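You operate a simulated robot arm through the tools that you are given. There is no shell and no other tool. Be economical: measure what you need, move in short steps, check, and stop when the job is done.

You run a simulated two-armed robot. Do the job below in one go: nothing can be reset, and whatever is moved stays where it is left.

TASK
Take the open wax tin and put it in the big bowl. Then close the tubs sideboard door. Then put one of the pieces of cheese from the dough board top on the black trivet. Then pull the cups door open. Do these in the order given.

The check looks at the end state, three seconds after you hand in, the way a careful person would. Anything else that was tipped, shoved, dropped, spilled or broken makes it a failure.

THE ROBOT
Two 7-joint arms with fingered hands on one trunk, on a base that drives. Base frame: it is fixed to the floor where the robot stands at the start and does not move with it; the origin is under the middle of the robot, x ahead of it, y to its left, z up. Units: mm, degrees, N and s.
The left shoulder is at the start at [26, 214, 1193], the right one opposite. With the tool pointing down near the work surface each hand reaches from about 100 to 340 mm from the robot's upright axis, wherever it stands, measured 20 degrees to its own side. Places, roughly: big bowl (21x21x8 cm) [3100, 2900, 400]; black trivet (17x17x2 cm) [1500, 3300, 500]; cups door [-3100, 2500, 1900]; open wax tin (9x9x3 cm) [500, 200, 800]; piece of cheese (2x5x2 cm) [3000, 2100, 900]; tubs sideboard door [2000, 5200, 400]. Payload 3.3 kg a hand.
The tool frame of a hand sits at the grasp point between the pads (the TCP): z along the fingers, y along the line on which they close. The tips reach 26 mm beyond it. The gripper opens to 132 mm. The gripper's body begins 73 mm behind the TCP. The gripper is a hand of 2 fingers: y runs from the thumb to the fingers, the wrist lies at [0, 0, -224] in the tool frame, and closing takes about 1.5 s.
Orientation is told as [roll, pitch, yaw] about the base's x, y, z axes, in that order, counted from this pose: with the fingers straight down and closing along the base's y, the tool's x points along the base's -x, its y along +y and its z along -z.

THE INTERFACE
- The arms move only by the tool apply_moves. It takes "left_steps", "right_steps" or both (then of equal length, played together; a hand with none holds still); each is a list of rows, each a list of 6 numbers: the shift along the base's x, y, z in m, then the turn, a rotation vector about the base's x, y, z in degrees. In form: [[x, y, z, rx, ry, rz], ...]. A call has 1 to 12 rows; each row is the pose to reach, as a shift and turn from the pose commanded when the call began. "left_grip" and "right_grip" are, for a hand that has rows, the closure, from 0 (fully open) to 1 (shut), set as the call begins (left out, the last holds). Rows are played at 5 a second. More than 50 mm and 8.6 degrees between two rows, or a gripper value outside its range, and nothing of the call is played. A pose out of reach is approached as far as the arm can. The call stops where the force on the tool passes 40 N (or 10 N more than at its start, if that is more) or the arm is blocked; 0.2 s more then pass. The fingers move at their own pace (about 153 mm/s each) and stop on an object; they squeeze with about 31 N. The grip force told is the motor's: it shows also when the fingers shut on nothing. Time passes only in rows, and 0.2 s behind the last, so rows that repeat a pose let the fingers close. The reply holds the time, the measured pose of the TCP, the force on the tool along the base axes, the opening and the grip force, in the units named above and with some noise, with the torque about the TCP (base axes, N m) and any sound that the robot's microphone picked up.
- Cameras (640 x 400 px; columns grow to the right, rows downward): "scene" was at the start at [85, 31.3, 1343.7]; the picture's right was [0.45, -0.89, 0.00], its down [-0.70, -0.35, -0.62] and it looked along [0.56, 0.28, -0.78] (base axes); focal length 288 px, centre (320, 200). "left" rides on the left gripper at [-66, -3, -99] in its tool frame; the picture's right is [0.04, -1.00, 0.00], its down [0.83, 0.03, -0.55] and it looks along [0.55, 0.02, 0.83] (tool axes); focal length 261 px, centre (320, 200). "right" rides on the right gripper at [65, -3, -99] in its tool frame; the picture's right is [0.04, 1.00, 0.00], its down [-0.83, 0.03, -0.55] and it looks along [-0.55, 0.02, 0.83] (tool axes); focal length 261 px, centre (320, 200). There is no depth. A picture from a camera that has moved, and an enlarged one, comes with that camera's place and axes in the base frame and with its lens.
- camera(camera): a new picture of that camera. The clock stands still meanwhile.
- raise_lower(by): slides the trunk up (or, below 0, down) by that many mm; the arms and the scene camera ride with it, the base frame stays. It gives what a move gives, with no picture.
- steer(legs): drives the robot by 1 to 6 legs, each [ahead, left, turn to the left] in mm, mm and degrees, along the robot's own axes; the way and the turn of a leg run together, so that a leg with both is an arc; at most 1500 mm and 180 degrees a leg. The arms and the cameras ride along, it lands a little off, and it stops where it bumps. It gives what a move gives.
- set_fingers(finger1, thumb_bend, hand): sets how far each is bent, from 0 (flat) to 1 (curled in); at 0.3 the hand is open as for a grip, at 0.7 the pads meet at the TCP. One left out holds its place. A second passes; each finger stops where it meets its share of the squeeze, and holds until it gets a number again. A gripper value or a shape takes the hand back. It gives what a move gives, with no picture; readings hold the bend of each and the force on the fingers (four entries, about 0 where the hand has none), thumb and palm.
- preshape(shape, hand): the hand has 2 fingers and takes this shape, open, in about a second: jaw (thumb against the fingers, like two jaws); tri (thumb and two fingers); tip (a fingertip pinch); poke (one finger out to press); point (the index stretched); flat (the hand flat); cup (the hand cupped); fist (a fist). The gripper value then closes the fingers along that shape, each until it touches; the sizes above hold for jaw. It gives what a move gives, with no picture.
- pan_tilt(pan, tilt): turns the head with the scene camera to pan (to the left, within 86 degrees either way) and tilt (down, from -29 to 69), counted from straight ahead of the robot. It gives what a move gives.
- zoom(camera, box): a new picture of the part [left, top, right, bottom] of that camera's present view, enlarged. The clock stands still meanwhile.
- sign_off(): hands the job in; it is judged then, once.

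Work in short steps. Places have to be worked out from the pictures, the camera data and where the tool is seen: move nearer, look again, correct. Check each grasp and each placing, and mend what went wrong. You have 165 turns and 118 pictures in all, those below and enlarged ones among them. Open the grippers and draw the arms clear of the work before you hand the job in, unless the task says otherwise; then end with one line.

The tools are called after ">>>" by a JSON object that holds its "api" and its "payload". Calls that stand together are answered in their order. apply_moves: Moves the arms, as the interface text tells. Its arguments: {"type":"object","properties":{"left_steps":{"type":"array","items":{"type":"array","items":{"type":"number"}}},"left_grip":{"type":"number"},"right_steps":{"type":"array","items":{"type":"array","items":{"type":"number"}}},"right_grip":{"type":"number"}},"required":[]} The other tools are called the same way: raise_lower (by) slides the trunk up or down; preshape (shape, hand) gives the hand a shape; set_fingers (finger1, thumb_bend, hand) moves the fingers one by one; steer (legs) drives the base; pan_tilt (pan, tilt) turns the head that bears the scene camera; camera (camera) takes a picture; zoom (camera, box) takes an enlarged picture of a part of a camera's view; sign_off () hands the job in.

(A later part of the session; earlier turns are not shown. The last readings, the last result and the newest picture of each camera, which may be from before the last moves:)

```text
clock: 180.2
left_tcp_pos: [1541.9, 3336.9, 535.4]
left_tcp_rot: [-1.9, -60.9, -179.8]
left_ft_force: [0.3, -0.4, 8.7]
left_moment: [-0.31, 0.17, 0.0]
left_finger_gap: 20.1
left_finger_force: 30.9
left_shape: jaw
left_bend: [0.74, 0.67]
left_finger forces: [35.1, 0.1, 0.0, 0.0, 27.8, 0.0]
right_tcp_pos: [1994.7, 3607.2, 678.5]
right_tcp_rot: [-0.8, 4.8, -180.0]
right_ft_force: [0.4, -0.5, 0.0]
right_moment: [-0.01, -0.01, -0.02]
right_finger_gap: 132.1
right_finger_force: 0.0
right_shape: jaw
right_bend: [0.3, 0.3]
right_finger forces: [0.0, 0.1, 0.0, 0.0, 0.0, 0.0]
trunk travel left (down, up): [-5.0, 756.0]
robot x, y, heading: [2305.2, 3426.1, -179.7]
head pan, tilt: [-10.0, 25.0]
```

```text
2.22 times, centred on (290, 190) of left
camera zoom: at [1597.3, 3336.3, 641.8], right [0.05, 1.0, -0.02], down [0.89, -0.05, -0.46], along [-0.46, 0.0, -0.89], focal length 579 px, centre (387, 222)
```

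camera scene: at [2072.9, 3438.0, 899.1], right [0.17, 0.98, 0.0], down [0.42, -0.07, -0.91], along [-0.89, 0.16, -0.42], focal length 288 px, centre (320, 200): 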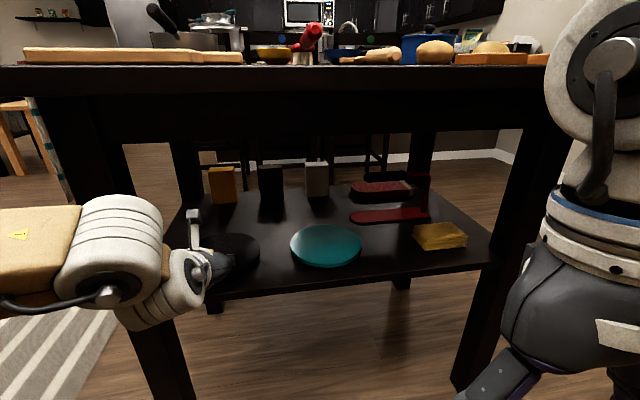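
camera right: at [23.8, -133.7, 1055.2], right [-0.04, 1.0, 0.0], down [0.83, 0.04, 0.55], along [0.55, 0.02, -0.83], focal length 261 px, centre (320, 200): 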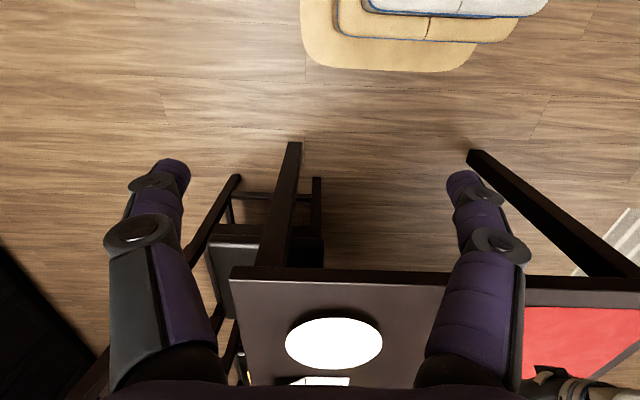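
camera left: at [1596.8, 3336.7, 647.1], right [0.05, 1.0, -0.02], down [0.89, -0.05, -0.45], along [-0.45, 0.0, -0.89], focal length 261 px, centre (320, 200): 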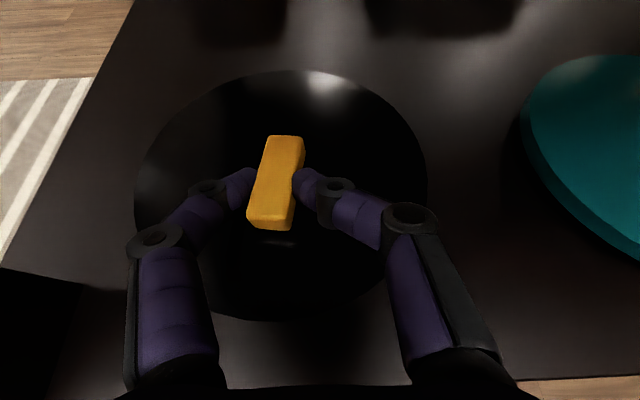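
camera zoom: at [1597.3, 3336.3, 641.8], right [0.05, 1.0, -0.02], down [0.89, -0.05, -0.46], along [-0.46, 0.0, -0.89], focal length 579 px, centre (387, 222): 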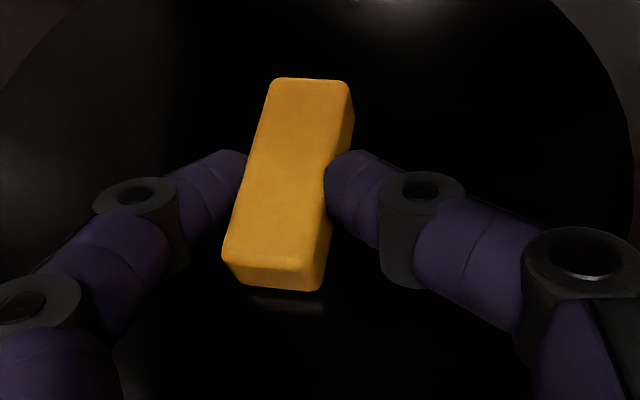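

Contact. Raise 2 mm and open partway.

>>> {"api": "apply_moves", "payload": {"left_steps": [[0, 0, 0.003, 0, 0, 0]]}}

>>> {"api": "apply_moves", "payload": {"left_grip": 0.6, "left_steps": [[0, 0, 0, 0, 0, 0], [0, 0, 0, 0, 0, 0], [0, 0, 0, 0, 0, 0], [0, 0, 0, 0, 0, 0], [0, 0, 0.02, 0, 0, 0], [0, 0, 0.045, 0, 0, 0]]}}

>>> {"api": "camera", "payload": {"camera": "left"}}

```text
clock: 180.6
left_tcp_pos: [1541.4, 3336.9, 534.6]
left_tcp_rot: [-1.9, -60.6, -180.0]
left_ft_force: [-0.9, 0.3, 4.7]
left_moment: [-0.15, 0.11, -0.09]
left_finger_gap: 20.0
left_finger_force: 31.2
left_shape: jaw
left_bend: [0.74, 0.67]
left_finger forces: [31.8, 0.0, 0.1, 0.0, 27.8, 0.0]
right_tcp_pos: [1993.2, 3606.9, 677.5]
right_tcp_rot: [-0.8, 4.8, -180.0]
right_ft_force: [-0.9, 0.4, 0.3]
right_moment: [0.02, -0.04, -0.04]
right_finger_gap: 132.0
right_finger_force: 0.0
right_shape: jaw
right_bend: [0.3, 0.3]
right_finger forces: [0.0, 0.0, 0.1, 0.0, 0.0, 0.0]
trunk travel left (down, up): [-5.0, 756.0]
robot x, y, heading: [2311.0, 3423.3, -180.0]
head pan, tilt: [-10.0, 25.0]
```

```text
clock: 182.0
left_tcp_pos: [1542.2, 3337.5, 581.4]
left_tcp_rot: [-1.9, -60.5, -179.9]
left_ft_force: [-0.1, 0.3, 0.1]
left_moment: [-0.03, -0.01, -0.02]
left_finger_gap: 52.2
left_finger_force: 0.1
left_shape: jaw
left_bend: [0.73, 0.7]
left_finger forces: [0.1, 0.1, 0.1, 0.0, 0.0, 0.0]
right_tcp_pos: [1992.7, 3606.8, 678.2]
right_tcp_rot: [-0.7, 4.9, -180.1]
right_ft_force: [0.5, 0.6, 0.2]
right_moment: [-0.01, 0.01, 0.01]
right_finger_gap: 132.0
right_finger_force: 0.2
right_shape: jaw
right_bend: [0.3, 0.3]
right_finger forces: [0.0, 0.0, 0.0, 0.0, 0.0, 0.1]
trunk travel left (down, up): [-5.0, 756.0]
robot x, y, heading: [2307.1, 3425.8, -180.1]
head pan, tilt: [-10.0, 25.0]
```

```text
50 pictures are left
camera left: at [1596.5, 3336.3, 687.5], right [0.05, 1.0, -0.02], down [0.89, -0.05, -0.45], along [-0.45, 0.0, -0.89], focal length 261 px, centre (320, 200)
```

left: 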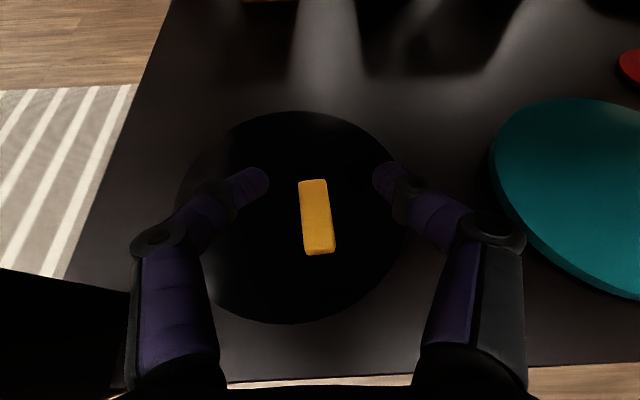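

Cheese lies flat on the trivet. Retract, back away, raise the trunk, and head south of the island to look into the kitchen.

>>> {"api": "apply_moves", "payload": {"left_steps": [[0.04, 0, 0.005, 0, 0, 0], [0.08, 0, 0.005, 0, 0, 0], [0.12, 0, 0.005, 0, 0, 0], [0.16, 0, 0.005, 0, 0, 0], [0.2, 0, 0.005, 0, 0, 0]]}}

>>> {"api": "steer", "payload": {"legs": [[-130, 0, 0]]}}

>>> {"api": "camera", "payload": {"camera": "scene"}}

>>> {"api": "raise_lower", "payload": {"by": 480}}

>>> {"api": "steer", "payload": {"legs": [[0, 1150, 0]]}}

>>> {"api": "pan_tilt", "payload": {"pan": 0, "tilt": 8}}

>>> {"api": "camera", "payload": {"camera": "scene"}}

```text
clock: 183.2
left_tcp_pos: [1743.4, 3336.8, 588.2]
left_tcp_rot: [-1.7, -60.6, 180.1]
left_ft_force: [-0.4, -0.9, -0.3]
left_moment: [0.01, 0.02, -0.03]
left_finger_gap: 52.6
left_finger_force: 0.2
left_shape: jaw
left_bend: [0.73, 0.7]
left_finger forces: [0.0, 0.1, 0.0, 0.0, 0.1, 0.0]
right_tcp_pos: [1994.7, 3606.9, 678.8]
right_tcp_rot: [-0.7, 4.9, -179.9]
right_ft_force: [-0.5, 0.4, 0.1]
right_moment: [0.0, -0.03, 0.02]
right_finger_gap: 132.0
right_finger_force: 0.1
right_shape: jaw
right_bend: [0.3, 0.3]
right_finger forces: [0.1, 0.0, 0.0, 0.0, 0.1, 0.0]
trunk travel left (down, up): [-5.0, 756.0]
robot x, y, heading: [2309.8, 3427.4, -180.0]
head pan, tilt: [-10.0, 25.0]
```

```text
clock: 184.5
left_tcp_pos: [1873.8, 3337.5, 587.4]
left_tcp_rot: [-2.0, -60.6, -179.9]
left_ft_force: [0.8, -0.8, 0.5]
left_moment: [0.0, 0.0, 0.01]
left_finger_gap: 52.6
left_finger_force: 0.3
left_shape: jaw
left_bend: [0.73, 0.7]
left_finger forces: [0.0, 0.1, 0.1, 0.0, 0.0, 0.1]
right_tcp_pos: [2123.3, 3608.3, 678.7]
right_tcp_rot: [-0.7, 4.9, 180.1]
right_ft_force: [0.1, -0.5, 0.1]
right_moment: [0.02, -0.02, 0.0]
right_finger_gap: 131.9
right_finger_force: 0.1
right_shape: jaw
right_bend: [0.3, 0.3]
right_finger forces: [0.1, 0.0, 0.1, 0.0, 0.0, 0.1]
trunk travel left (down, up): [-5.0, 756.0]
robot x, y, heading: [2437.3, 3422.4, 179.8]
head pan, tilt: [-10.0, 25.0]
```

```text
49 pictures are left
camera scene: at [2204.1, 3438.2, 899.1], right [0.17, 0.98, 0.0], down [0.42, -0.07, -0.91], along [-0.89, 0.16, -0.42], focal length 288 px, centre (320, 200)
```

scene: 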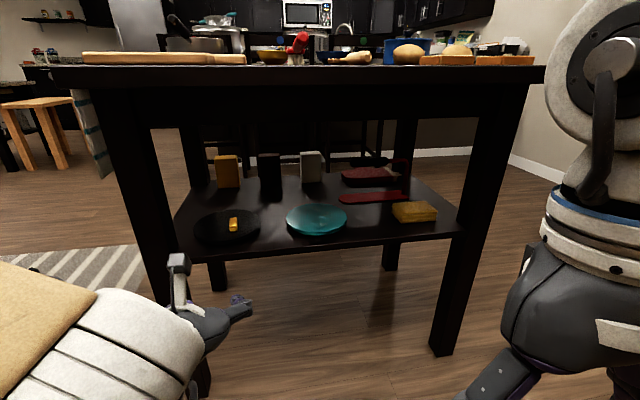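

```text
refused: 480 is not a number from -400 to 400
```

```text
clock: 190.4
left_tcp_pos: [1864.0, 2195.4, 588.3]
left_tcp_rot: [-2.0, -60.6, 179.3]
left_ft_force: [0.0, -0.4, 0.9]
left_moment: [0.01, -0.01, -0.03]
left_finger_gap: 52.6
left_finger_force: 0.0
left_shape: jaw
left_bend: [0.73, 0.7]
left_finger forces: [0.0, 0.0, 0.1, 0.1, 0.1, 0.1]
right_tcp_pos: [2118.1, 2462.1, 677.8]
right_tcp_rot: [-0.7, 4.9, 179.3]
right_ft_force: [-0.7, 0.9, 1.1]
right_moment: [-0.03, 0.0, 0.0]
right_finger_gap: 131.9
right_finger_force: 0.0
right_shape: jaw
right_bend: [0.3, 0.3]
right_finger forces: [0.1, 0.0, 0.0, 0.0, 0.0, 0.0]
trunk travel left (down, up): [-5.0, 756.0]
robot x, y, heading: [2427.8, 2274.1, 179.3]
head pan, tilt: [-10.0, 25.0]
```

```text
clock: 191.2
left_tcp_pos: [1863.1, 2195.8, 587.6]
left_tcp_rot: [-2.0, -60.6, 179.2]
left_ft_force: [0.3, -0.5, -0.2]
left_moment: [0.03, 0.0, 0.0]
left_finger_gap: 52.6
left_finger_force: 0.0
left_shape: jaw
left_bend: [0.73, 0.7]
left_finger forces: [0.1, 0.1, 0.1, 0.0, 0.0, 0.0]
right_tcp_pos: [2118.2, 2459.7, 677.3]
right_tcp_rot: [-0.6, 4.8, 179.2]
right_ft_force: [-0.5, 0.4, 0.7]
right_moment: [0.01, -0.01, -0.01]
right_finger_gap: 132.0
right_finger_force: 0.1
right_shape: jaw
right_bend: [0.3, 0.3]
right_finger forces: [0.0, 0.0, 0.0, 0.0, 0.0, 0.1]
trunk travel left (down, up): [-5.0, 756.0]
robot x, y, heading: [2428.1, 2273.7, 178.8]
head pan, tilt: [0.0, 8.0]
```

```text
48 pictures are left
camera scene: at [2193.0, 2274.6, 926.7], right [0.02, 1.0, 0.0], down [0.14, 0.0, -0.99], along [-0.99, 0.02, -0.14], focal length 288 px, centre (320, 200)
```

scene: 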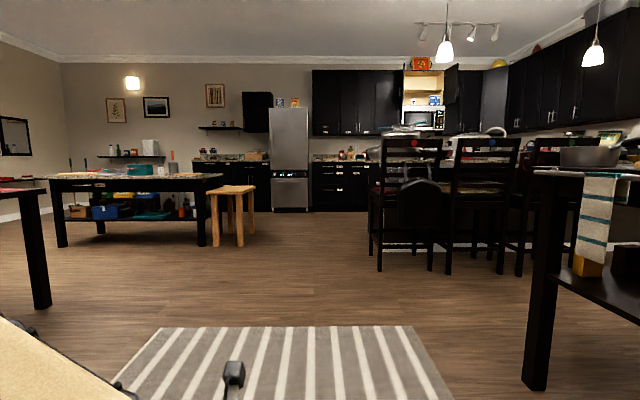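

Cheese verified on the trivet. The cups door should be around pixel (327,104) on the upper cabinets; zoom there.

>>> {"api": "zoom", "payload": {"camera": "scene", "box": [230, 50, 470, 215]}}

>>> {"api": "raise_lower", "payload": {"by": 400}}

>>> {"api": "raise_lower", "payload": {"by": 150}}

```text
2.42 times, centred on (350, 132) of scene
camera zoom: at [2193.0, 2274.6, 926.7], right [0.02, 1.0, 0.0], down [0.14, 0.0, -0.99], along [-0.99, 0.02, -0.14], focal length 698 px, centre (247, 364)
```

zoom: 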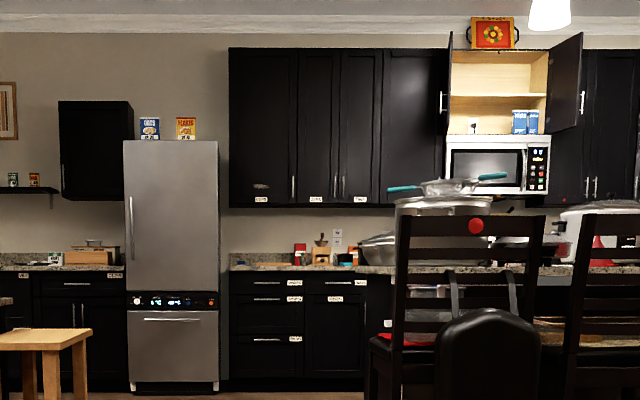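

```text
clock: 195.0
left_tcp_pos: [1864.4, 2196.2, 988.9]
left_tcp_rot: [-2.0, -60.5, 179.3]
left_ft_force: [-0.6, 0.3, -0.4]
left_moment: [0.01, 0.02, 0.0]
left_finger_gap: 52.5
left_finger_force: 0.0
left_shape: jaw
left_bend: [0.73, 0.7]
left_finger forces: [0.0, 0.0, 0.0, 0.1, 0.1, 0.1]
right_tcp_pos: [2117.6, 2461.9, 1078.1]
right_tcp_rot: [-0.7, 4.9, 179.1]
right_ft_force: [0.6, 0.2, 0.1]
right_moment: [0.03, -0.02, 0.01]
right_finger_gap: 132.0
right_finger_force: 0.1
right_shape: jaw
right_bend: [0.3, 0.3]
right_finger forces: [0.0, 0.0, 0.0, 0.0, 0.0, 0.0]
trunk travel left (down, up): [-405.0, 356.0]
robot x, y, heading: [2426.9, 2273.7, 179.4]
head pan, tilt: [0.0, 8.0]
```

```text
clock: 196.8
left_tcp_pos: [1864.0, 2195.3, 1137.3]
left_tcp_rot: [-1.9, -60.5, 179.2]
left_ft_force: [-0.9, -0.6, -0.7]
left_moment: [0.03, -0.03, 0.03]
left_finger_gap: 52.5
left_finger_force: 0.1
left_shape: jaw
left_bend: [0.73, 0.7]
left_finger forces: [0.0, 0.0, 0.1, 0.0, 0.0, 0.0]
right_tcp_pos: [2117.1, 2461.9, 1226.6]
right_tcp_rot: [-0.7, 5.0, 179.0]
right_ft_force: [0.3, 0.2, -0.2]
right_moment: [0.0, -0.03, 0.0]
right_finger_gap: 131.9
right_finger_force: 0.1
right_shape: jaw
right_bend: [0.3, 0.3]
right_finger forces: [0.0, 0.0, 0.1, 0.0, 0.0, 0.0]
trunk travel left (down, up): [-555.0, 206.0]
robot x, y, heading: [2429.8, 2273.0, 178.9]
head pan, tilt: [0.0, 8.0]
```

The leftmost upper door (handle at its right-bottom, hinge left) matches the cups door, handle near (-3100, 2719, 1500). I drive down the open corridor toward the kitchen and look again.

>>> {"api": "steer", "payload": {"legs": [[1400, 0, 0.5], [1400, 0, 0], [1300, 0, 0]]}}

>>> {"api": "pan_tilt", "payload": {"pan": -15, "tilt": 5}}

>>> {"api": "camera", "payload": {"camera": "scene"}}

```text
clock: 216.4
left_tcp_pos: [-2215.1, 2280.9, 1138.2]
left_tcp_rot: [-2.0, -60.6, 177.6]
left_ft_force: [0.9, -0.3, 0.7]
left_moment: [-0.04, -0.04, 0.03]
left_finger_gap: 52.7
left_finger_force: 0.2
left_shape: jaw
left_bend: [0.73, 0.7]
left_finger forces: [0.1, 0.0, 0.0, 0.0, 0.0, 0.1]
right_tcp_pos: [-1953.2, 2540.4, 1227.8]
right_tcp_rot: [-0.7, 4.9, 177.5]
right_ft_force: [-0.3, 0.0, -0.3]
right_moment: [0.0, 0.03, 0.03]
right_finger_gap: 132.1
right_finger_force: 0.0
right_shape: jaw
right_bend: [0.3, 0.3]
right_finger forces: [0.0, 0.1, 0.1, 0.0, 0.1, 0.0]
trunk travel left (down, up): [-555.0, 206.0]
robot x, y, heading: [-1650.2, 2343.9, 178.0]
head pan, tilt: [0.0, 8.0]
```

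```text
clock: 217.1
left_tcp_pos: [-2215.5, 2281.3, 1137.0]
left_tcp_rot: [-2.0, -60.6, 177.8]
left_ft_force: [-0.3, -0.4, -0.4]
left_moment: [0.0, 0.01, 0.0]
left_finger_gap: 52.8
left_finger_force: 0.1
left_shape: jaw
left_bend: [0.73, 0.7]
left_finger forces: [0.0, 0.1, 0.0, 0.0, 0.0, 0.0]
right_tcp_pos: [-1953.2, 2539.8, 1228.3]
right_tcp_rot: [-0.7, 4.9, 177.6]
right_ft_force: [-0.3, -0.1, -0.5]
right_moment: [0.04, -0.01, 0.01]
right_finger_gap: 131.8
right_finger_force: 0.1
right_shape: jaw
right_bend: [0.3, 0.3]
right_finger forces: [0.0, 0.1, 0.0, 0.0, 0.1, 0.0]
trunk travel left (down, up): [-555.0, 206.0]
robot x, y, heading: [-1649.0, 2342.6, 177.5]
head pan, tilt: [-15.0, 5.0]
```

```text
46 pictures are left
camera scene: at [-1750.3, 2368.9, 1495.6], right [0.3, 0.95, 0.0], down [0.08, -0.03, -1.0], along [-0.95, 0.3, -0.09], focal length 288 px, centre (320, 200)
```

scene: 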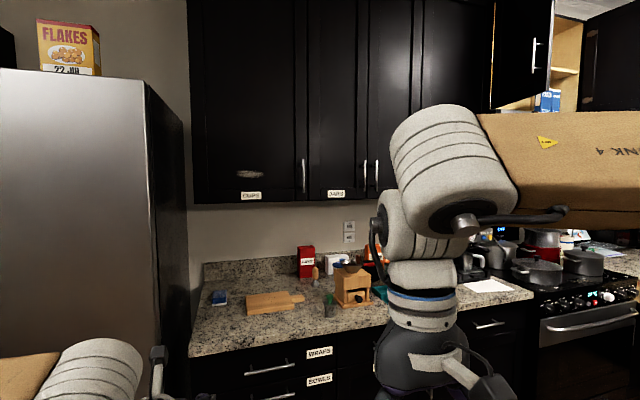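

>>> {"api": "zoom", "payload": {"camera": "scene", "box": [180, 120, 400, 260]}}

```text
2.86 times, centred on (290, 190) of scene
camera zoom: at [-1750.3, 2368.9, 1495.6], right [0.3, 0.95, 0.0], down [0.08, -0.03, -1.0], along [-0.95, 0.3, -0.09], focal length 822 px, centre (406, 229)
```

zoom: 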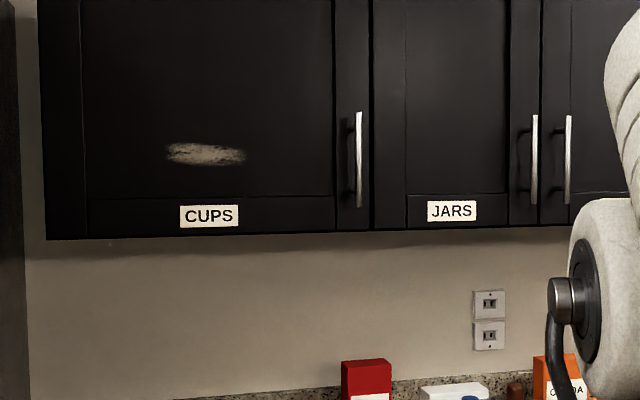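

It is labelled CUPS. Handle bar ≈ (-3080, 2711), z 1408–1568. I move ahead, strafe right to line up the left hand, raise the trunk and pitch the hand level.

>>> {"api": "steer", "payload": {"legs": [[330, 0, 2.2], [0, -450, 0]]}}

>>> {"api": "raise_lower", "payload": {"by": 200}}

>>> {"api": "apply_moves", "payload": {"left_grip": 0, "left_steps": [[0, 0, 0.03, 0, 6, 0], [0, 0, 0.06, 0, 12, 0], [0, 0, 0.09, 0, 18, 0], [0, 0, 0.12, 0, 24, 0], [0, 0, 0.15, 0, 29, 0]]}}

>>> {"api": "camera", "payload": {"camera": "left"}}

>>> {"api": "camera", "payload": {"camera": "scene"}}

```text
clock: 221.6
left_tcp_pos: [-2541.7, 2715.6, 1138.5]
left_tcp_rot: [-1.9, -60.6, 179.6]
left_ft_force: [0.6, -0.5, -0.3]
left_moment: [-0.02, 0.0, 0.01]
left_finger_gap: 52.6
left_finger_force: 0.1
left_shape: jaw
left_bend: [0.73, 0.7]
left_finger forces: [0.0, 0.0, 0.0, 0.1, 0.0, 0.0]
right_tcp_pos: [-2290.6, 2982.3, 1227.8]
right_tcp_rot: [-0.6, 5.0, 179.6]
right_ft_force: [-0.5, 0.3, 0.2]
right_moment: [-0.03, 0.03, -0.03]
right_finger_gap: 131.9
right_finger_force: 0.0
right_shape: jaw
right_bend: [0.3, 0.3]
right_finger forces: [0.0, 0.0, 0.0, 0.0, 0.0, 0.1]
trunk travel left (down, up): [-555.0, 206.0]
robot x, y, heading: [-1978.4, 2797.3, 179.5]
head pan, tilt: [-15.0, 5.0]
```

```text
clock: 223.8
left_tcp_pos: [-2542.1, 2713.5, 1339.0]
left_tcp_rot: [-2.0, -60.7, 179.8]
left_ft_force: [1.0, -0.5, 0.0]
left_moment: [0.03, -0.01, 0.0]
left_finger_gap: 52.6
left_finger_force: 0.0
left_shape: jaw
left_bend: [0.73, 0.7]
left_finger forces: [0.1, 0.0, 0.0, 0.0, 0.0, 0.0]
right_tcp_pos: [-2290.7, 2981.2, 1427.1]
right_tcp_rot: [-0.9, 4.9, 179.6]
right_ft_force: [0.7, 0.6, 0.4]
right_moment: [0.05, 0.0, -0.01]
right_finger_gap: 131.7
right_finger_force: 0.1
right_shape: jaw
right_bend: [0.3, 0.3]
right_finger forces: [0.0, 0.1, 0.1, 0.1, 0.0, 0.0]
trunk travel left (down, up): [-755.0, 6.0]
robot x, y, heading: [-1977.4, 2799.7, 179.5]
head pan, tilt: [-15.0, 5.0]
```

```text
clock: 225.0
left_tcp_pos: [-2542.2, 2716.0, 1486.6]
left_tcp_rot: [19.9, -89.6, 157.8]
left_ft_force: [0.5, 0.3, -0.2]
left_moment: [-0.05, -0.04, 0.0]
left_finger_gap: 131.8
left_finger_force: 0.1
left_shape: jaw
left_bend: [0.3, 0.3]
left_finger forces: [0.0, 0.0, 0.1, 0.0, 0.0, 0.0]
right_tcp_pos: [-2288.2, 2981.7, 1427.9]
right_tcp_rot: [-0.7, 4.8, 179.6]
right_ft_force: [-0.1, 0.1, -0.3]
right_moment: [0.0, -0.02, 0.03]
right_finger_gap: 131.9
right_finger_force: 0.0
right_shape: jaw
right_bend: [0.3, 0.3]
right_finger forces: [0.0, 0.1, 0.1, 0.1, 0.0, 0.0]
trunk travel left (down, up): [-755.0, 6.0]
robot x, y, heading: [-1977.8, 2795.7, 179.4]
head pan, tilt: [-15.0, 5.0]
```

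```text
44 pictures are left
camera left: at [-2442.9, 2715.2, 1554.2], right [0.04, 1.0, -0.04], down [0.56, -0.06, -0.83], along [-0.83, 0.01, -0.56], focal length 261 px, centre (320, 200)
```

left: 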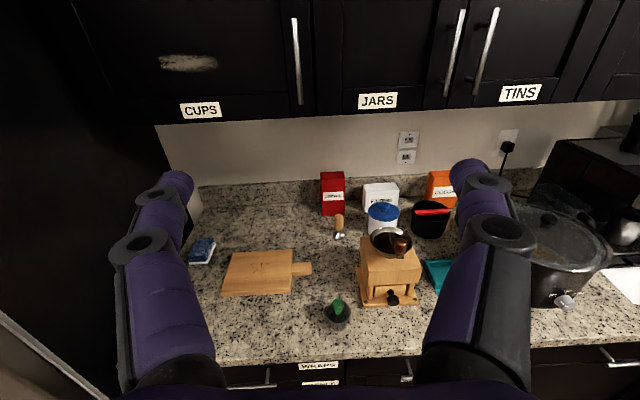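

```text
43 pictures are left
camera scene: at [-2077.1, 2818.9, 1695.7], right [0.27, 0.96, 0.0], down [0.08, -0.02, -1.0], along [-0.96, 0.27, -0.09], focal length 288 px, centre (320, 200)
```

scene: 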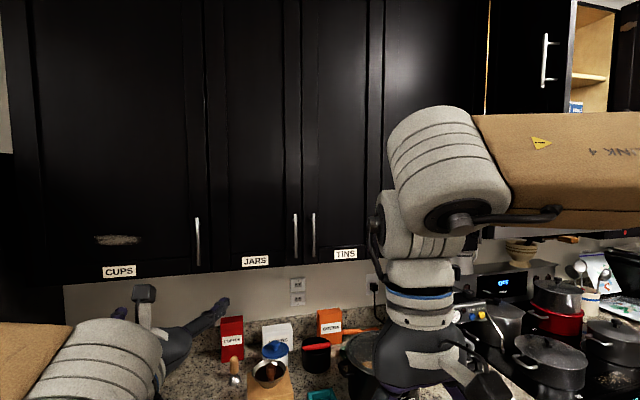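

Handle triangulates to (-3027, 2691), z 1410–1564. Extend the arm 130 mm, align y, narrow the opening, and drive 290 mm closer.

>>> {"api": "apply_moves", "payload": {"left_steps": [[-0.04, -0.008, 0, 0, 0, 0], [-0.08, -0.016, 0, 0, 0, 0], [-0.13, -0.024, 0.0, 0, 0, 0]]}}

>>> {"api": "steer", "payload": {"legs": [[290, 0, 0.4]]}}

>>> {"api": "camera", "payload": {"camera": "left"}}

>>> {"api": "camera", "payload": {"camera": "scene"}}

```text
refused: row 3 steps farther than a row can; nothing moved
```

```text
clock: 227.0
left_tcp_pos: [-2834.9, 2715.9, 1486.2]
left_tcp_rot: [17.1, -89.5, 160.8]
left_ft_force: [0.0, 0.2, -1.0]
left_moment: [-0.01, 0.02, -0.01]
left_finger_gap: 131.7
left_finger_force: 0.0
left_shape: jaw
left_bend: [0.3, 0.3]
left_finger forces: [0.1, 0.0, 0.1, 0.0, 0.0, 0.1]
right_tcp_pos: [-2583.3, 2983.5, 1428.0]
right_tcp_rot: [-0.7, 4.9, 179.7]
right_ft_force: [-0.5, -0.4, 0.0]
right_moment: [0.01, -0.02, -0.04]
right_finger_gap: 132.0
right_finger_force: 0.1
right_shape: jaw
right_bend: [0.3, 0.3]
right_finger forces: [0.0, 0.1, 0.1, 0.0, 0.0, 0.0]
trunk travel left (down, up): [-755.0, 6.0]
robot x, y, heading: [-2268.0, 2800.1, 179.7]
head pan, tilt: [-15.0, 5.0]
```

```text
42 pictures are left
camera left: at [-2736.0, 2715.7, 1553.9], right [0.04, 1.0, -0.04], down [0.56, -0.06, -0.83], along [-0.83, 0.01, -0.56], focal length 261 px, centre (320, 200)
```

left: 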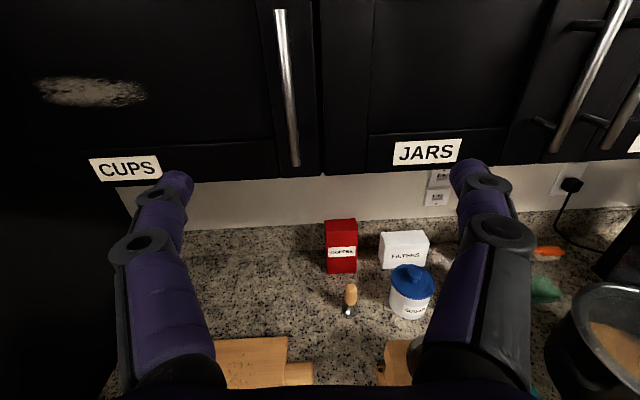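

```text
41 pictures are left
camera scene: at [-2370.4, 2820.4, 1695.7], right [0.26, 0.96, 0.0], down [0.08, -0.02, -1.0], along [-0.96, 0.26, -0.09], focal length 288 px, centre (320, 200)
```

scene: 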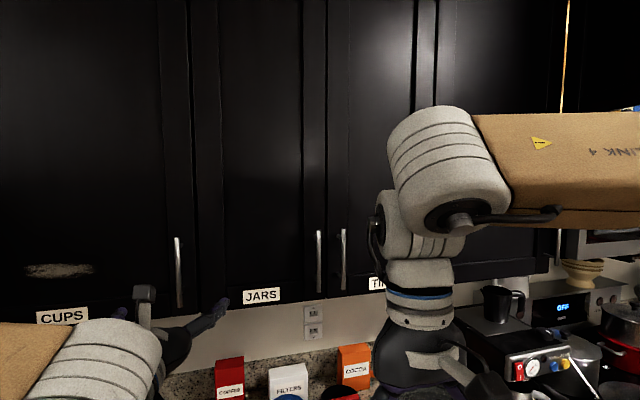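

Handle location confirmed. Extend 120 mm with y −25 mm.

>>> {"api": "apply_moves", "payload": {"left_steps": [[-0.03, -0.008, 0, 0, 0, 0], [-0.06, -0.016, 0, 0, 0, 0], [-0.09, -0.025, 0.0, 0, 0, 0], [-0.12, -0.025, 0.0, 0, 0, 0]]}}

>>> {"api": "camera", "payload": {"camera": "left"}}

```text
clock: 228.0
left_tcp_pos: [-2959.3, 2690.3, 1485.3]
left_tcp_rot: [24.0, -89.5, 154.0]
left_ft_force: [-0.4, 0.4, 0.0]
left_moment: [-0.01, 0.04, 0.0]
left_finger_gap: 132.0
left_finger_force: 0.1
left_shape: jaw
left_bend: [0.3, 0.3]
left_finger forces: [0.0, 0.0, 0.1, 0.1, 0.1, 0.0]
right_tcp_pos: [-2583.9, 2983.8, 1427.7]
right_tcp_rot: [-0.8, 4.9, 179.8]
right_ft_force: [0.6, 0.3, -0.4]
right_moment: [0.03, 0.01, -0.01]
right_finger_gap: 131.9
right_finger_force: 0.0
right_shape: jaw
right_bend: [0.3, 0.3]
right_finger forces: [0.0, 0.0, 0.0, 0.0, 0.0, 0.0]
trunk travel left (down, up): [-755.0, 6.0]
robot x, y, heading: [-2269.5, 2797.0, 179.7]
head pan, tilt: [-15.0, 5.0]
```

```text
40 pictures are left
camera left: at [-2859.6, 2689.4, 1552.7], right [0.04, 1.0, -0.04], down [0.56, -0.06, -0.83], along [-0.83, 0.01, -0.56], focal length 261 px, centre (320, 200)
```

left: 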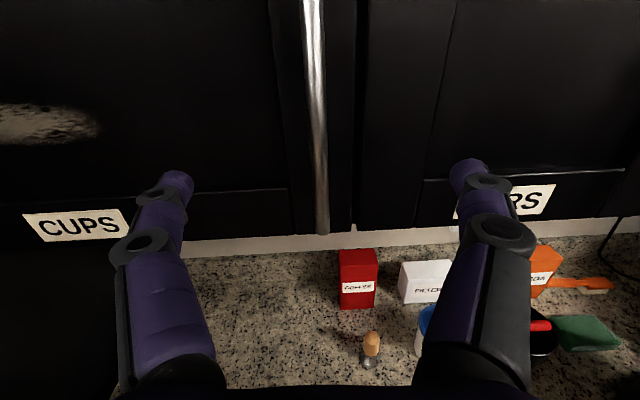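

Handle lies between the fingers at x≈-3020. Advance 55 mm and close.

>>> {"api": "apply_moves", "payload": {"left_steps": [[-0.028, 0.001, 0, 0, 0, 0], [-0.055, 0.001, 0, 0, 0, 0]]}}

>>> {"api": "camera", "payload": {"camera": "left"}}

```text
clock: 228.6
left_tcp_pos: [-3012.3, 2693.9, 1484.4]
left_tcp_rot: [25.2, -89.5, 152.7]
left_ft_force: [-0.7, 0.6, -0.7]
left_moment: [-0.01, -0.03, 0.03]
left_finger_gap: 132.2
left_finger_force: 0.0
left_shape: jaw
left_bend: [0.3, 0.3]
left_finger forces: [0.0, 0.0, 0.0, 0.1, 0.0, 0.0]
right_tcp_pos: [-2583.7, 2983.9, 1427.6]
right_tcp_rot: [-0.7, 4.9, 179.6]
right_ft_force: [-0.1, 0.2, 0.2]
right_moment: [0.0, 0.01, -0.04]
right_finger_gap: 132.0
right_finger_force: 0.0
right_shape: jaw
right_bend: [0.3, 0.3]
right_finger forces: [0.0, 0.0, 0.1, 0.1, 0.1, 0.1]
trunk travel left (down, up): [-755.0, 6.0]
robot x, y, heading: [-2267.9, 2797.6, 179.5]
head pan, tilt: [-15.0, 5.0]
```

```text
39 pictures are left
camera left: at [-2912.6, 2692.1, 1551.5], right [0.04, 1.0, -0.04], down [0.56, -0.06, -0.83], along [-0.83, 0.01, -0.56], focal length 261 px, centre (320, 200)
```

left: 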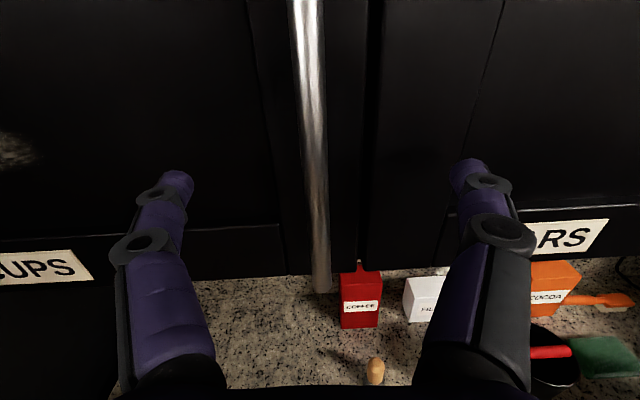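

The bar is in the hand. Close on it.

>>> {"api": "apply_moves", "payload": {"left_grip": 1, "left_steps": [[0, 0, 0, 0, 0, 0], [0, 0, 0, 0, 0, 0], [0, 0, 0, 0, 0, 0], [0, 0, 0, 0, 0, 0], [0, 0, 0, 0, 0, 0], [0, 0, 0, 0, 0, 0], [0, 0, 0, 0, 0, 0]]}}

>>> {"api": "camera", "payload": {"camera": "left"}}

```text
clock: 230.2
left_tcp_pos: [-3011.0, 2693.4, 1483.2]
left_tcp_rot: [18.3, -89.5, 159.4]
left_ft_force: [-2.3, 2.9, 0.2]
left_moment: [0.0, 0.0, -0.01]
left_finger_gap: 0.1
left_finger_force: 30.8
left_shape: jaw
left_bend: [0.7, 0.71]
left_finger forces: [0.0, 0.0, 0.1, 0.0, 0.0, 0.1]
right_tcp_pos: [-2583.4, 2983.0, 1427.3]
right_tcp_rot: [-0.7, 4.9, 179.7]
right_ft_force: [-0.2, -0.2, 0.5]
right_moment: [-0.01, 0.0, 0.02]
right_finger_gap: 132.1
right_finger_force: 0.1
right_shape: jaw
right_bend: [0.3, 0.3]
right_finger forces: [0.0, 0.0, 0.1, 0.1, 0.0, 0.0]
trunk travel left (down, up): [-755.0, 6.0]
robot x, y, heading: [-2271.5, 2801.1, 179.7]
head pan, tilt: [-15.0, 5.0]
```

```text
38 pictures are left
camera left: at [-2911.9, 2692.1, 1551.7], right [0.04, 1.0, -0.04], down [0.56, -0.06, -0.83], along [-0.83, 0.01, -0.56], focal length 261 px, centre (320, 200)
```

left: 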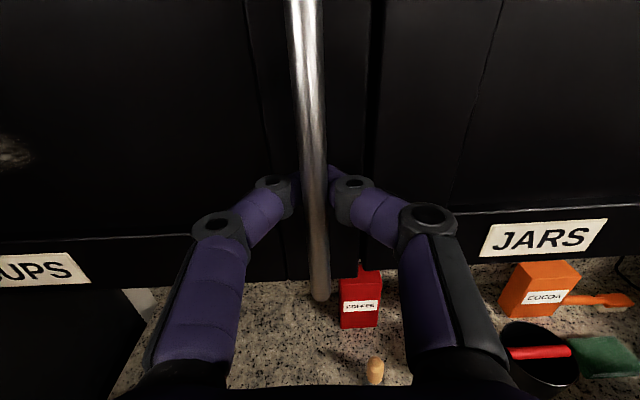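

The fingers closed around and behind the bar, a secure hook. Test pull by arm: 40 mm back.

>>> {"api": "apply_moves", "payload": {"left_steps": [[0.015, 0, 0, 0, 0, 0], [0.03, -0.001, 0, 0, 0, 0], [0.045, -0.003, 0, 0, 0, 0], [0.06, -0.006, 0, 0, 0, 0]]}}

>>> {"api": "camera", "payload": {"camera": "left"}}

```text
clock: 231.2
left_tcp_pos: [-2948.3, 2685.7, 1486.1]
left_tcp_rot: [11.1, -89.5, 166.7]
left_ft_force: [0.7, 0.5, 0.1]
left_moment: [0.03, 0.01, 0.02]
left_finger_gap: 0.0
left_finger_force: 30.7
left_shape: jaw
left_bend: [0.7, 0.71]
left_finger forces: [0.1, 0.0, 0.1, 0.0, 0.0, 0.1]
right_tcp_pos: [-2583.4, 2982.1, 1428.5]
right_tcp_rot: [-0.8, 4.8, 179.7]
right_ft_force: [0.1, -0.6, 0.0]
right_moment: [0.01, -0.02, -0.01]
right_finger_gap: 132.0
right_finger_force: 0.1
right_shape: jaw
right_bend: [0.3, 0.3]
right_finger forces: [0.0, 0.1, 0.0, 0.1, 0.0, 0.0]
trunk travel left (down, up): [-755.0, 6.0]
robot x, y, heading: [-2268.9, 2802.0, 179.6]
head pan, tilt: [-15.0, 5.0]
```

```text
37 pictures are left
camera left: at [-2850.6, 2685.5, 1553.5], right [0.04, 1.0, -0.04], down [0.56, -0.06, -0.83], along [-0.83, 0.01, -0.56], focal length 261 px, centre (320, 200)
```

left: 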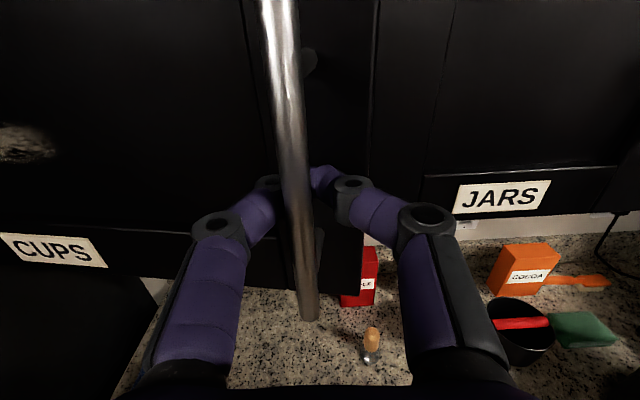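

The door opens freely. Now orbit the base about the hinge: 15° arc.

>>> {"api": "steer", "payload": {"legs": [[-156, 207, -15]]}}

>>> {"api": "camera", "payload": {"camera": "left"}}

>>> {"api": "camera", "payload": {"camera": "scene"}}

```text
clock: 233.1
left_tcp_pos: [-2831.3, 2636.6, 1485.6]
left_tcp_rot: [16.4, -89.5, 146.8]
left_ft_force: [0.1, -0.3, 0.1]
left_moment: [0.0, -0.01, 0.0]
left_finger_gap: 0.0
left_finger_force: 31.3
left_shape: jaw
left_bend: [0.7, 0.71]
left_finger forces: [0.1, 0.1, 0.1, 0.1, 0.1, 0.0]
right_tcp_pos: [-2399.4, 2830.9, 1427.5]
right_tcp_rot: [-0.8, 4.9, 165.1]
right_ft_force: [-0.2, -0.2, 0.2]
right_moment: [0.0, -0.02, 0.0]
right_finger_gap: 132.2
right_finger_force: 0.1
right_shape: jaw
right_bend: [0.3, 0.3]
right_finger forces: [0.0, 0.1, 0.0, 0.0, 0.1, 0.0]
trunk travel left (down, up): [-755.0, 6.0]
robot x, y, heading: [-2141.8, 2571.4, 165.1]
head pan, tilt: [-15.0, 5.0]
```

```text
36 pictures are left
camera left: at [-2735.2, 2610.3, 1553.0], right [0.29, 0.96, -0.04], down [0.53, -0.2, -0.83], along [-0.8, 0.22, -0.56], focal length 261 px, centre (320, 200)
```

left: 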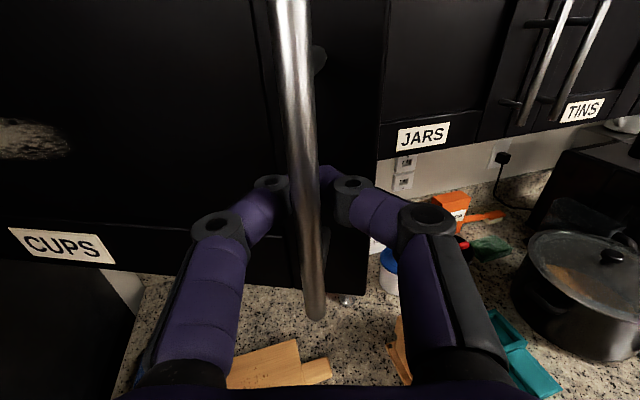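

```text
35 pictures are left
camera scene: at [-2234.5, 2618.9, 1695.7], right [0.5, 0.87, 0.0], down [0.08, -0.04, -1.0], along [-0.86, 0.5, -0.09], focal length 288 px, centre (320, 200)
```

scene: 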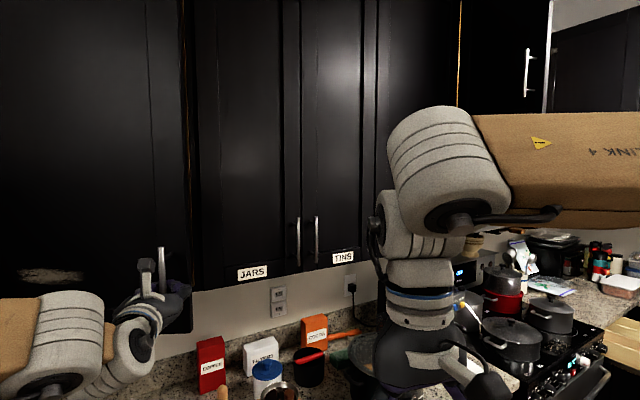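

Working well. Another 15° of the same arc.

>>> {"api": "steer", "payload": {"legs": [[-156, 207, -15]]}}

>>> {"api": "pan_tilt", "payload": {"pan": 35, "tilt": 15}}

>>> {"api": "camera", "payload": {"camera": "left"}}

>>> {"api": "camera", "payload": {"camera": "scene"}}

```text
clock: 234.9
left_tcp_pos: [-2729.6, 2556.3, 1486.4]
left_tcp_rot: [16.1, -89.4, 132.6]
left_ft_force: [0.1, 0.3, 0.2]
left_moment: [0.02, 0.01, -0.01]
left_finger_gap: 0.0
left_finger_force: 30.8
left_shape: jaw
left_bend: [0.7, 0.71]
left_finger forces: [0.1, 0.0, 0.1, 0.0, 0.1, 0.0]
right_tcp_pos: [-2264.2, 2634.2, 1427.7]
right_tcp_rot: [-0.7, 4.9, 150.5]
right_ft_force: [-1.0, 0.1, -0.1]
right_moment: [-0.04, 0.03, 0.0]
right_finger_gap: 131.9
right_finger_force: 0.1
right_shape: jaw
right_bend: [0.3, 0.3]
right_finger forces: [0.0, 0.0, 0.1, 0.0, 0.0, 0.1]
trunk travel left (down, up): [-755.0, 6.0]
robot x, y, heading: [-2081.5, 2321.7, 150.6]
head pan, tilt: [-15.0, 5.0]
```

```text
clock: 236.1
left_tcp_pos: [-2729.9, 2556.5, 1487.5]
left_tcp_rot: [15.4, -89.5, 133.3]
left_ft_force: [-0.3, -0.2, 0.5]
left_moment: [0.01, -0.01, -0.01]
left_finger_gap: 0.3
left_finger_force: 31.7
left_shape: jaw
left_bend: [0.7, 0.71]
left_finger forces: [0.0, 0.1, 0.0, 0.1, 0.1, 0.0]
right_tcp_pos: [-2263.7, 2634.5, 1426.7]
right_tcp_rot: [-0.7, 4.7, 150.5]
right_ft_force: [0.5, 0.6, 0.3]
right_moment: [-0.01, -0.02, -0.03]
right_finger_gap: 132.3
right_finger_force: 0.1
right_shape: jaw
right_bend: [0.3, 0.3]
right_finger forces: [0.0, 0.1, 0.0, 0.0, 0.0, 0.0]
trunk travel left (down, up): [-755.0, 6.0]
robot x, y, heading: [-2082.9, 2325.2, 150.4]
head pan, tilt: [35.0, 15.0]
```

```text
34 pictures are left
camera left: at [-2643.1, 2506.6, 1553.1], right [0.52, 0.85, -0.04], down [0.46, -0.32, -0.83], along [-0.72, 0.41, -0.56], focal length 261 px, centre (320, 200)
```

left: 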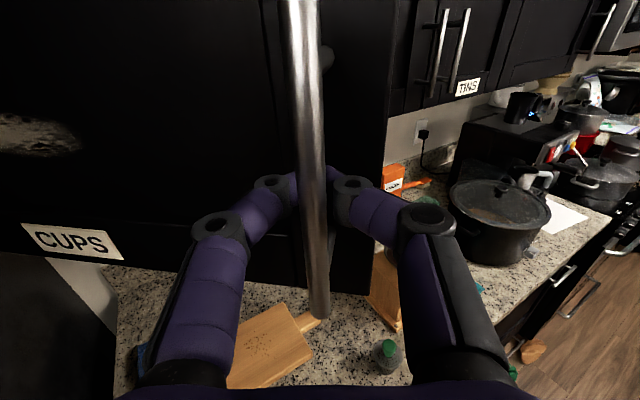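

```text
33 pictures are left
camera scene: at [-2183.0, 2315.3, 1679.5], right [-0.1, 1.0, 0.0], down [0.26, 0.02, -0.97], along [-0.96, -0.09, -0.26], focal length 288 px, centre (320, 200)
```

scene: 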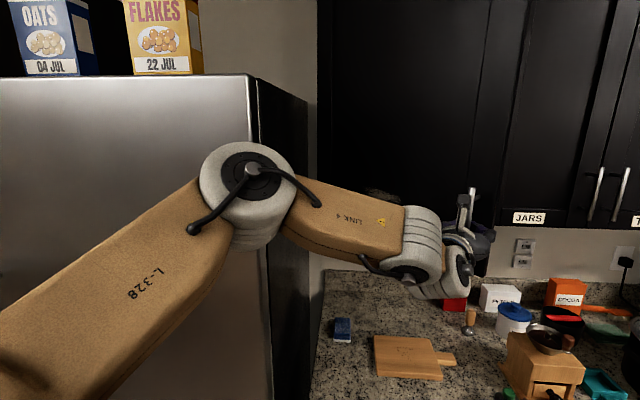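

Door is ~37° open; my elbow is nearing the fridge, so I continue by translating back-left without turning.

>>> {"api": "steer", "payload": {"legs": [[-154, 67, 0]]}}

>>> {"api": "camera", "payload": {"camera": "left"}}

>>> {"api": "camera", "payload": {"camera": "scene"}}

```text
clock: 237.6
left_tcp_pos: [-2629.9, 2418.6, 1484.7]
left_tcp_rot: [17.8, -89.5, 131.2]
left_ft_force: [-3.9, -1.9, -0.8]
left_moment: [-0.01, 0.0, -0.09]
left_finger_gap: 0.1
left_finger_force: 31.1
left_shape: jaw
left_bend: [0.69, 0.71]
left_finger forces: [4.3, 0.0, 0.0, 0.0, 0.0, 0.0]
right_tcp_pos: [-2164.2, 2499.9, 1427.5]
right_tcp_rot: [-0.7, 4.9, 150.6]
right_ft_force: [0.3, 0.7, 0.0]
right_moment: [-0.01, 0.01, 0.01]
right_finger_gap: 131.8
right_finger_force: 0.1
right_shape: jaw
right_bend: [0.3, 0.3]
right_finger forces: [0.0, 0.1, 0.0, 0.1, 0.1, 0.0]
trunk travel left (down, up): [-755.0, 6.0]
robot x, y, heading: [-1978.5, 2185.7, 150.5]
head pan, tilt: [35.0, 15.0]
```

```text
32 pictures are left
camera left: at [-2543.6, 2369.7, 1552.5], right [0.52, 0.86, -0.04], down [0.46, -0.32, -0.83], along [-0.72, 0.41, -0.56], focal length 261 px, centre (320, 200)
```

left: 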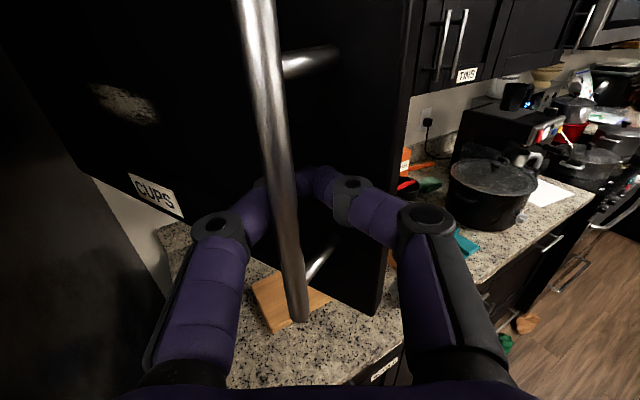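

```text
31 pictures are left
camera scene: at [-2082.9, 2179.8, 1679.4], right [-0.1, 1.0, 0.0], down [0.26, 0.03, -0.97], along [-0.96, -0.1, -0.26], focal length 288 px, centre (320, 200)
```

scene: 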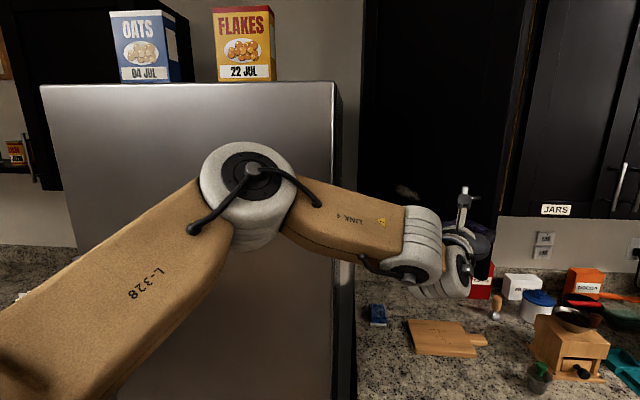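

Door is ~57° open. One more 12° arc for a clear opening.

>>> {"api": "steer", "payload": {"legs": [[-108, 199, -12]]}}

>>> {"api": "camera", "payload": {"camera": "left"}}

>>> {"api": "camera", "payload": {"camera": "scene"}}

```text
clock: 239.3
left_tcp_pos: [-2597.3, 2320.4, 1484.5]
left_tcp_rot: [6.8, -89.4, 130.4]
left_ft_force: [-9.1, -1.5, 0.4]
left_moment: [-0.03, 0.05, -0.2]
left_finger_gap: 0.0
left_finger_force: 31.5
left_shape: jaw
left_bend: [0.69, 0.71]
left_finger forces: [8.4, 0.0, 0.0, 0.0, 0.0, 0.0]
right_tcp_pos: [-2124.1, 2303.3, 1427.4]
right_tcp_rot: [-0.9, 4.8, 138.7]
right_ft_force: [-0.1, -0.1, -0.9]
right_moment: [0.03, 0.0, 0.03]
right_finger_gap: 132.1
right_finger_force: 0.1
right_shape: jaw
right_bend: [0.3, 0.3]
right_finger forces: [0.0, 0.1, 0.0, 0.0, 0.0, 0.0]
trunk travel left (down, up): [-755.0, 6.0]
robot x, y, heading: [-2007.6, 1960.6, 138.7]
head pan, tilt: [35.0, 15.0]
```

```text
30 pictures are left
camera left: at [-2523.1, 2254.9, 1552.4], right [0.68, 0.73, -0.04], down [0.39, -0.41, -0.83], along [-0.62, 0.55, -0.56], focal length 261 px, centre (320, 200)
```

left: 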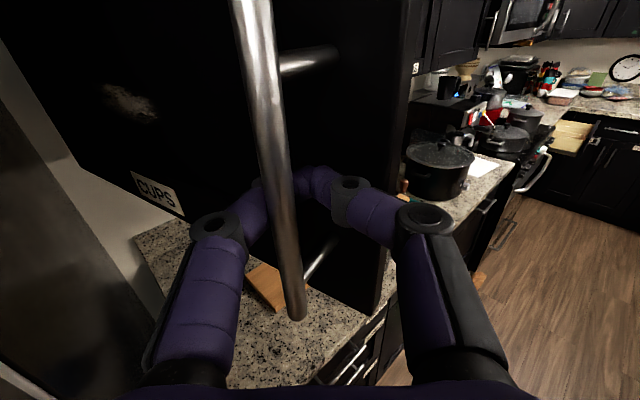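

```text
29 pictures are left
camera scene: at [-2111.0, 1973.5, 1679.3], right [0.11, 0.99, 0.0], down [0.26, -0.03, -0.97], along [-0.96, 0.11, -0.26], focal length 288 px, centre (320, 200)
```

scene: 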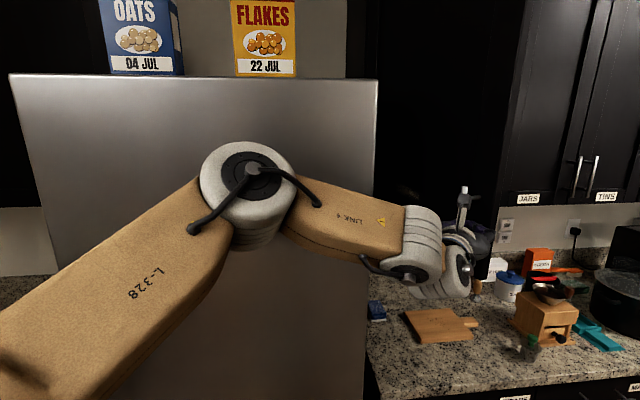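

Door is ~70° open. Release the bar and withdraw straight back along the hand.

>>> {"api": "apply_moves", "payload": {"left_grip": 0, "left_steps": [[0, 0, 0, 0, 0, 0], [0, 0, 0, 0, 0, 0], [0, 0, 0, 0, 0, 0], [0, 0, 0, 0, 0, 0], [0, 0, 0, 0, 0, 0]]}}

>>> {"api": "camera", "payload": {"camera": "left"}}

```text
clock: 240.5
left_tcp_pos: [-2593.8, 2320.3, 1486.5]
left_tcp_rot: [18.2, -89.5, 118.7]
left_ft_force: [0.1, 0.2, 0.3]
left_moment: [-0.02, -0.02, 0.01]
left_finger_gap: 131.7
left_finger_force: 0.0
left_shape: jaw
left_bend: [0.3, 0.3]
left_finger forces: [0.0, 0.1, 0.0, 0.0, 0.1, 0.0]
right_tcp_pos: [-2122.3, 2305.9, 1427.9]
right_tcp_rot: [-0.6, 5.0, 138.7]
right_ft_force: [-0.2, 0.6, 0.4]
right_moment: [-0.01, 0.01, 0.0]
right_finger_gap: 132.0
right_finger_force: 0.1
right_shape: jaw
right_bend: [0.3, 0.3]
right_finger forces: [0.1, 0.1, 0.0, 0.0, 0.0, 0.1]
trunk travel left (down, up): [-755.0, 6.0]
robot x, y, heading: [-2006.1, 1960.7, 138.6]
head pan, tilt: [35.0, 15.0]
```

```text
28 pictures are left
camera left: at [-2520.6, 2255.8, 1553.1], right [0.68, 0.73, -0.04], down [0.38, -0.41, -0.83], along [-0.62, 0.55, -0.56], focal length 261 px, centre (320, 200)
```

left: 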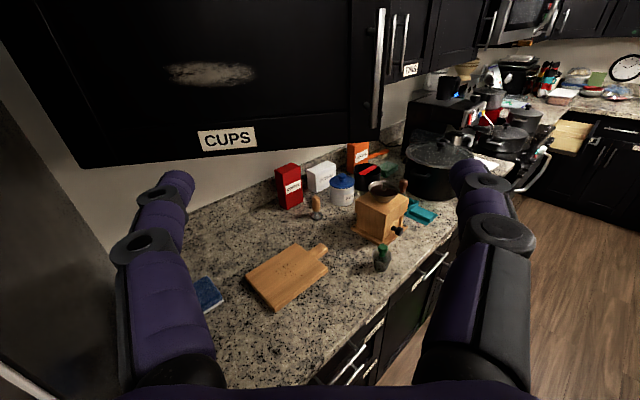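

The door swung back somewhat on release. Check whether it's still moving, and its angle now.

>>> {"api": "pan_tilt", "payload": {"pan": 20, "tilt": 5}}

>>> {"api": "camera", "payload": {"camera": "scene"}}

>>> {"api": "camera", "payload": {"camera": "left"}}

```text
clock: 241.2
left_tcp_pos: [-2595.3, 2319.7, 1486.1]
left_tcp_rot: [18.8, -89.6, 118.1]
left_ft_force: [0.4, 0.1, -0.1]
left_moment: [0.0, 0.01, 0.02]
left_finger_gap: 131.7
left_finger_force: 0.0
left_shape: jaw
left_bend: [0.3, 0.3]
left_finger forces: [0.0, 0.1, 0.0, 0.0, 0.1, 0.0]
right_tcp_pos: [-2122.6, 2303.8, 1427.3]
right_tcp_rot: [-0.7, 4.9, 138.7]
right_ft_force: [0.3, 0.2, 1.0]
right_moment: [-0.01, 0.0, 0.01]
right_finger_gap: 132.1
right_finger_force: 0.0
right_shape: jaw
right_bend: [0.3, 0.3]
right_finger forces: [0.0, 0.0, 0.0, 0.0, 0.1, 0.0]
trunk travel left (down, up): [-755.0, 6.0]
robot x, y, heading: [-2010.4, 1957.9, 138.8]
head pan, tilt: [20.0, 5.0]
```

```text
27 pictures are left
camera scene: at [-2100.9, 1997.1, 1695.7], right [0.36, 0.93, 0.0], down [0.08, -0.03, -1.0], along [-0.93, 0.36, -0.09], focal length 288 px, centre (320, 200)
```

scene: 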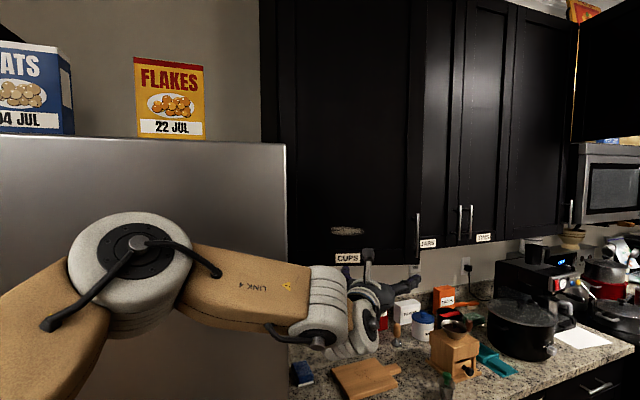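

```text
26 pictures are left
camera left: at [-2520.4, 2255.5, 1553.2], right [0.68, 0.73, -0.04], down [0.38, -0.41, -0.83], along [-0.62, 0.55, -0.56], focal length 261 px, centre (320, 200)
```

left: 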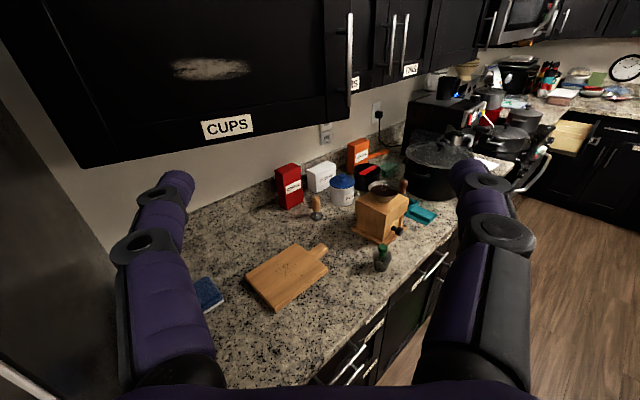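

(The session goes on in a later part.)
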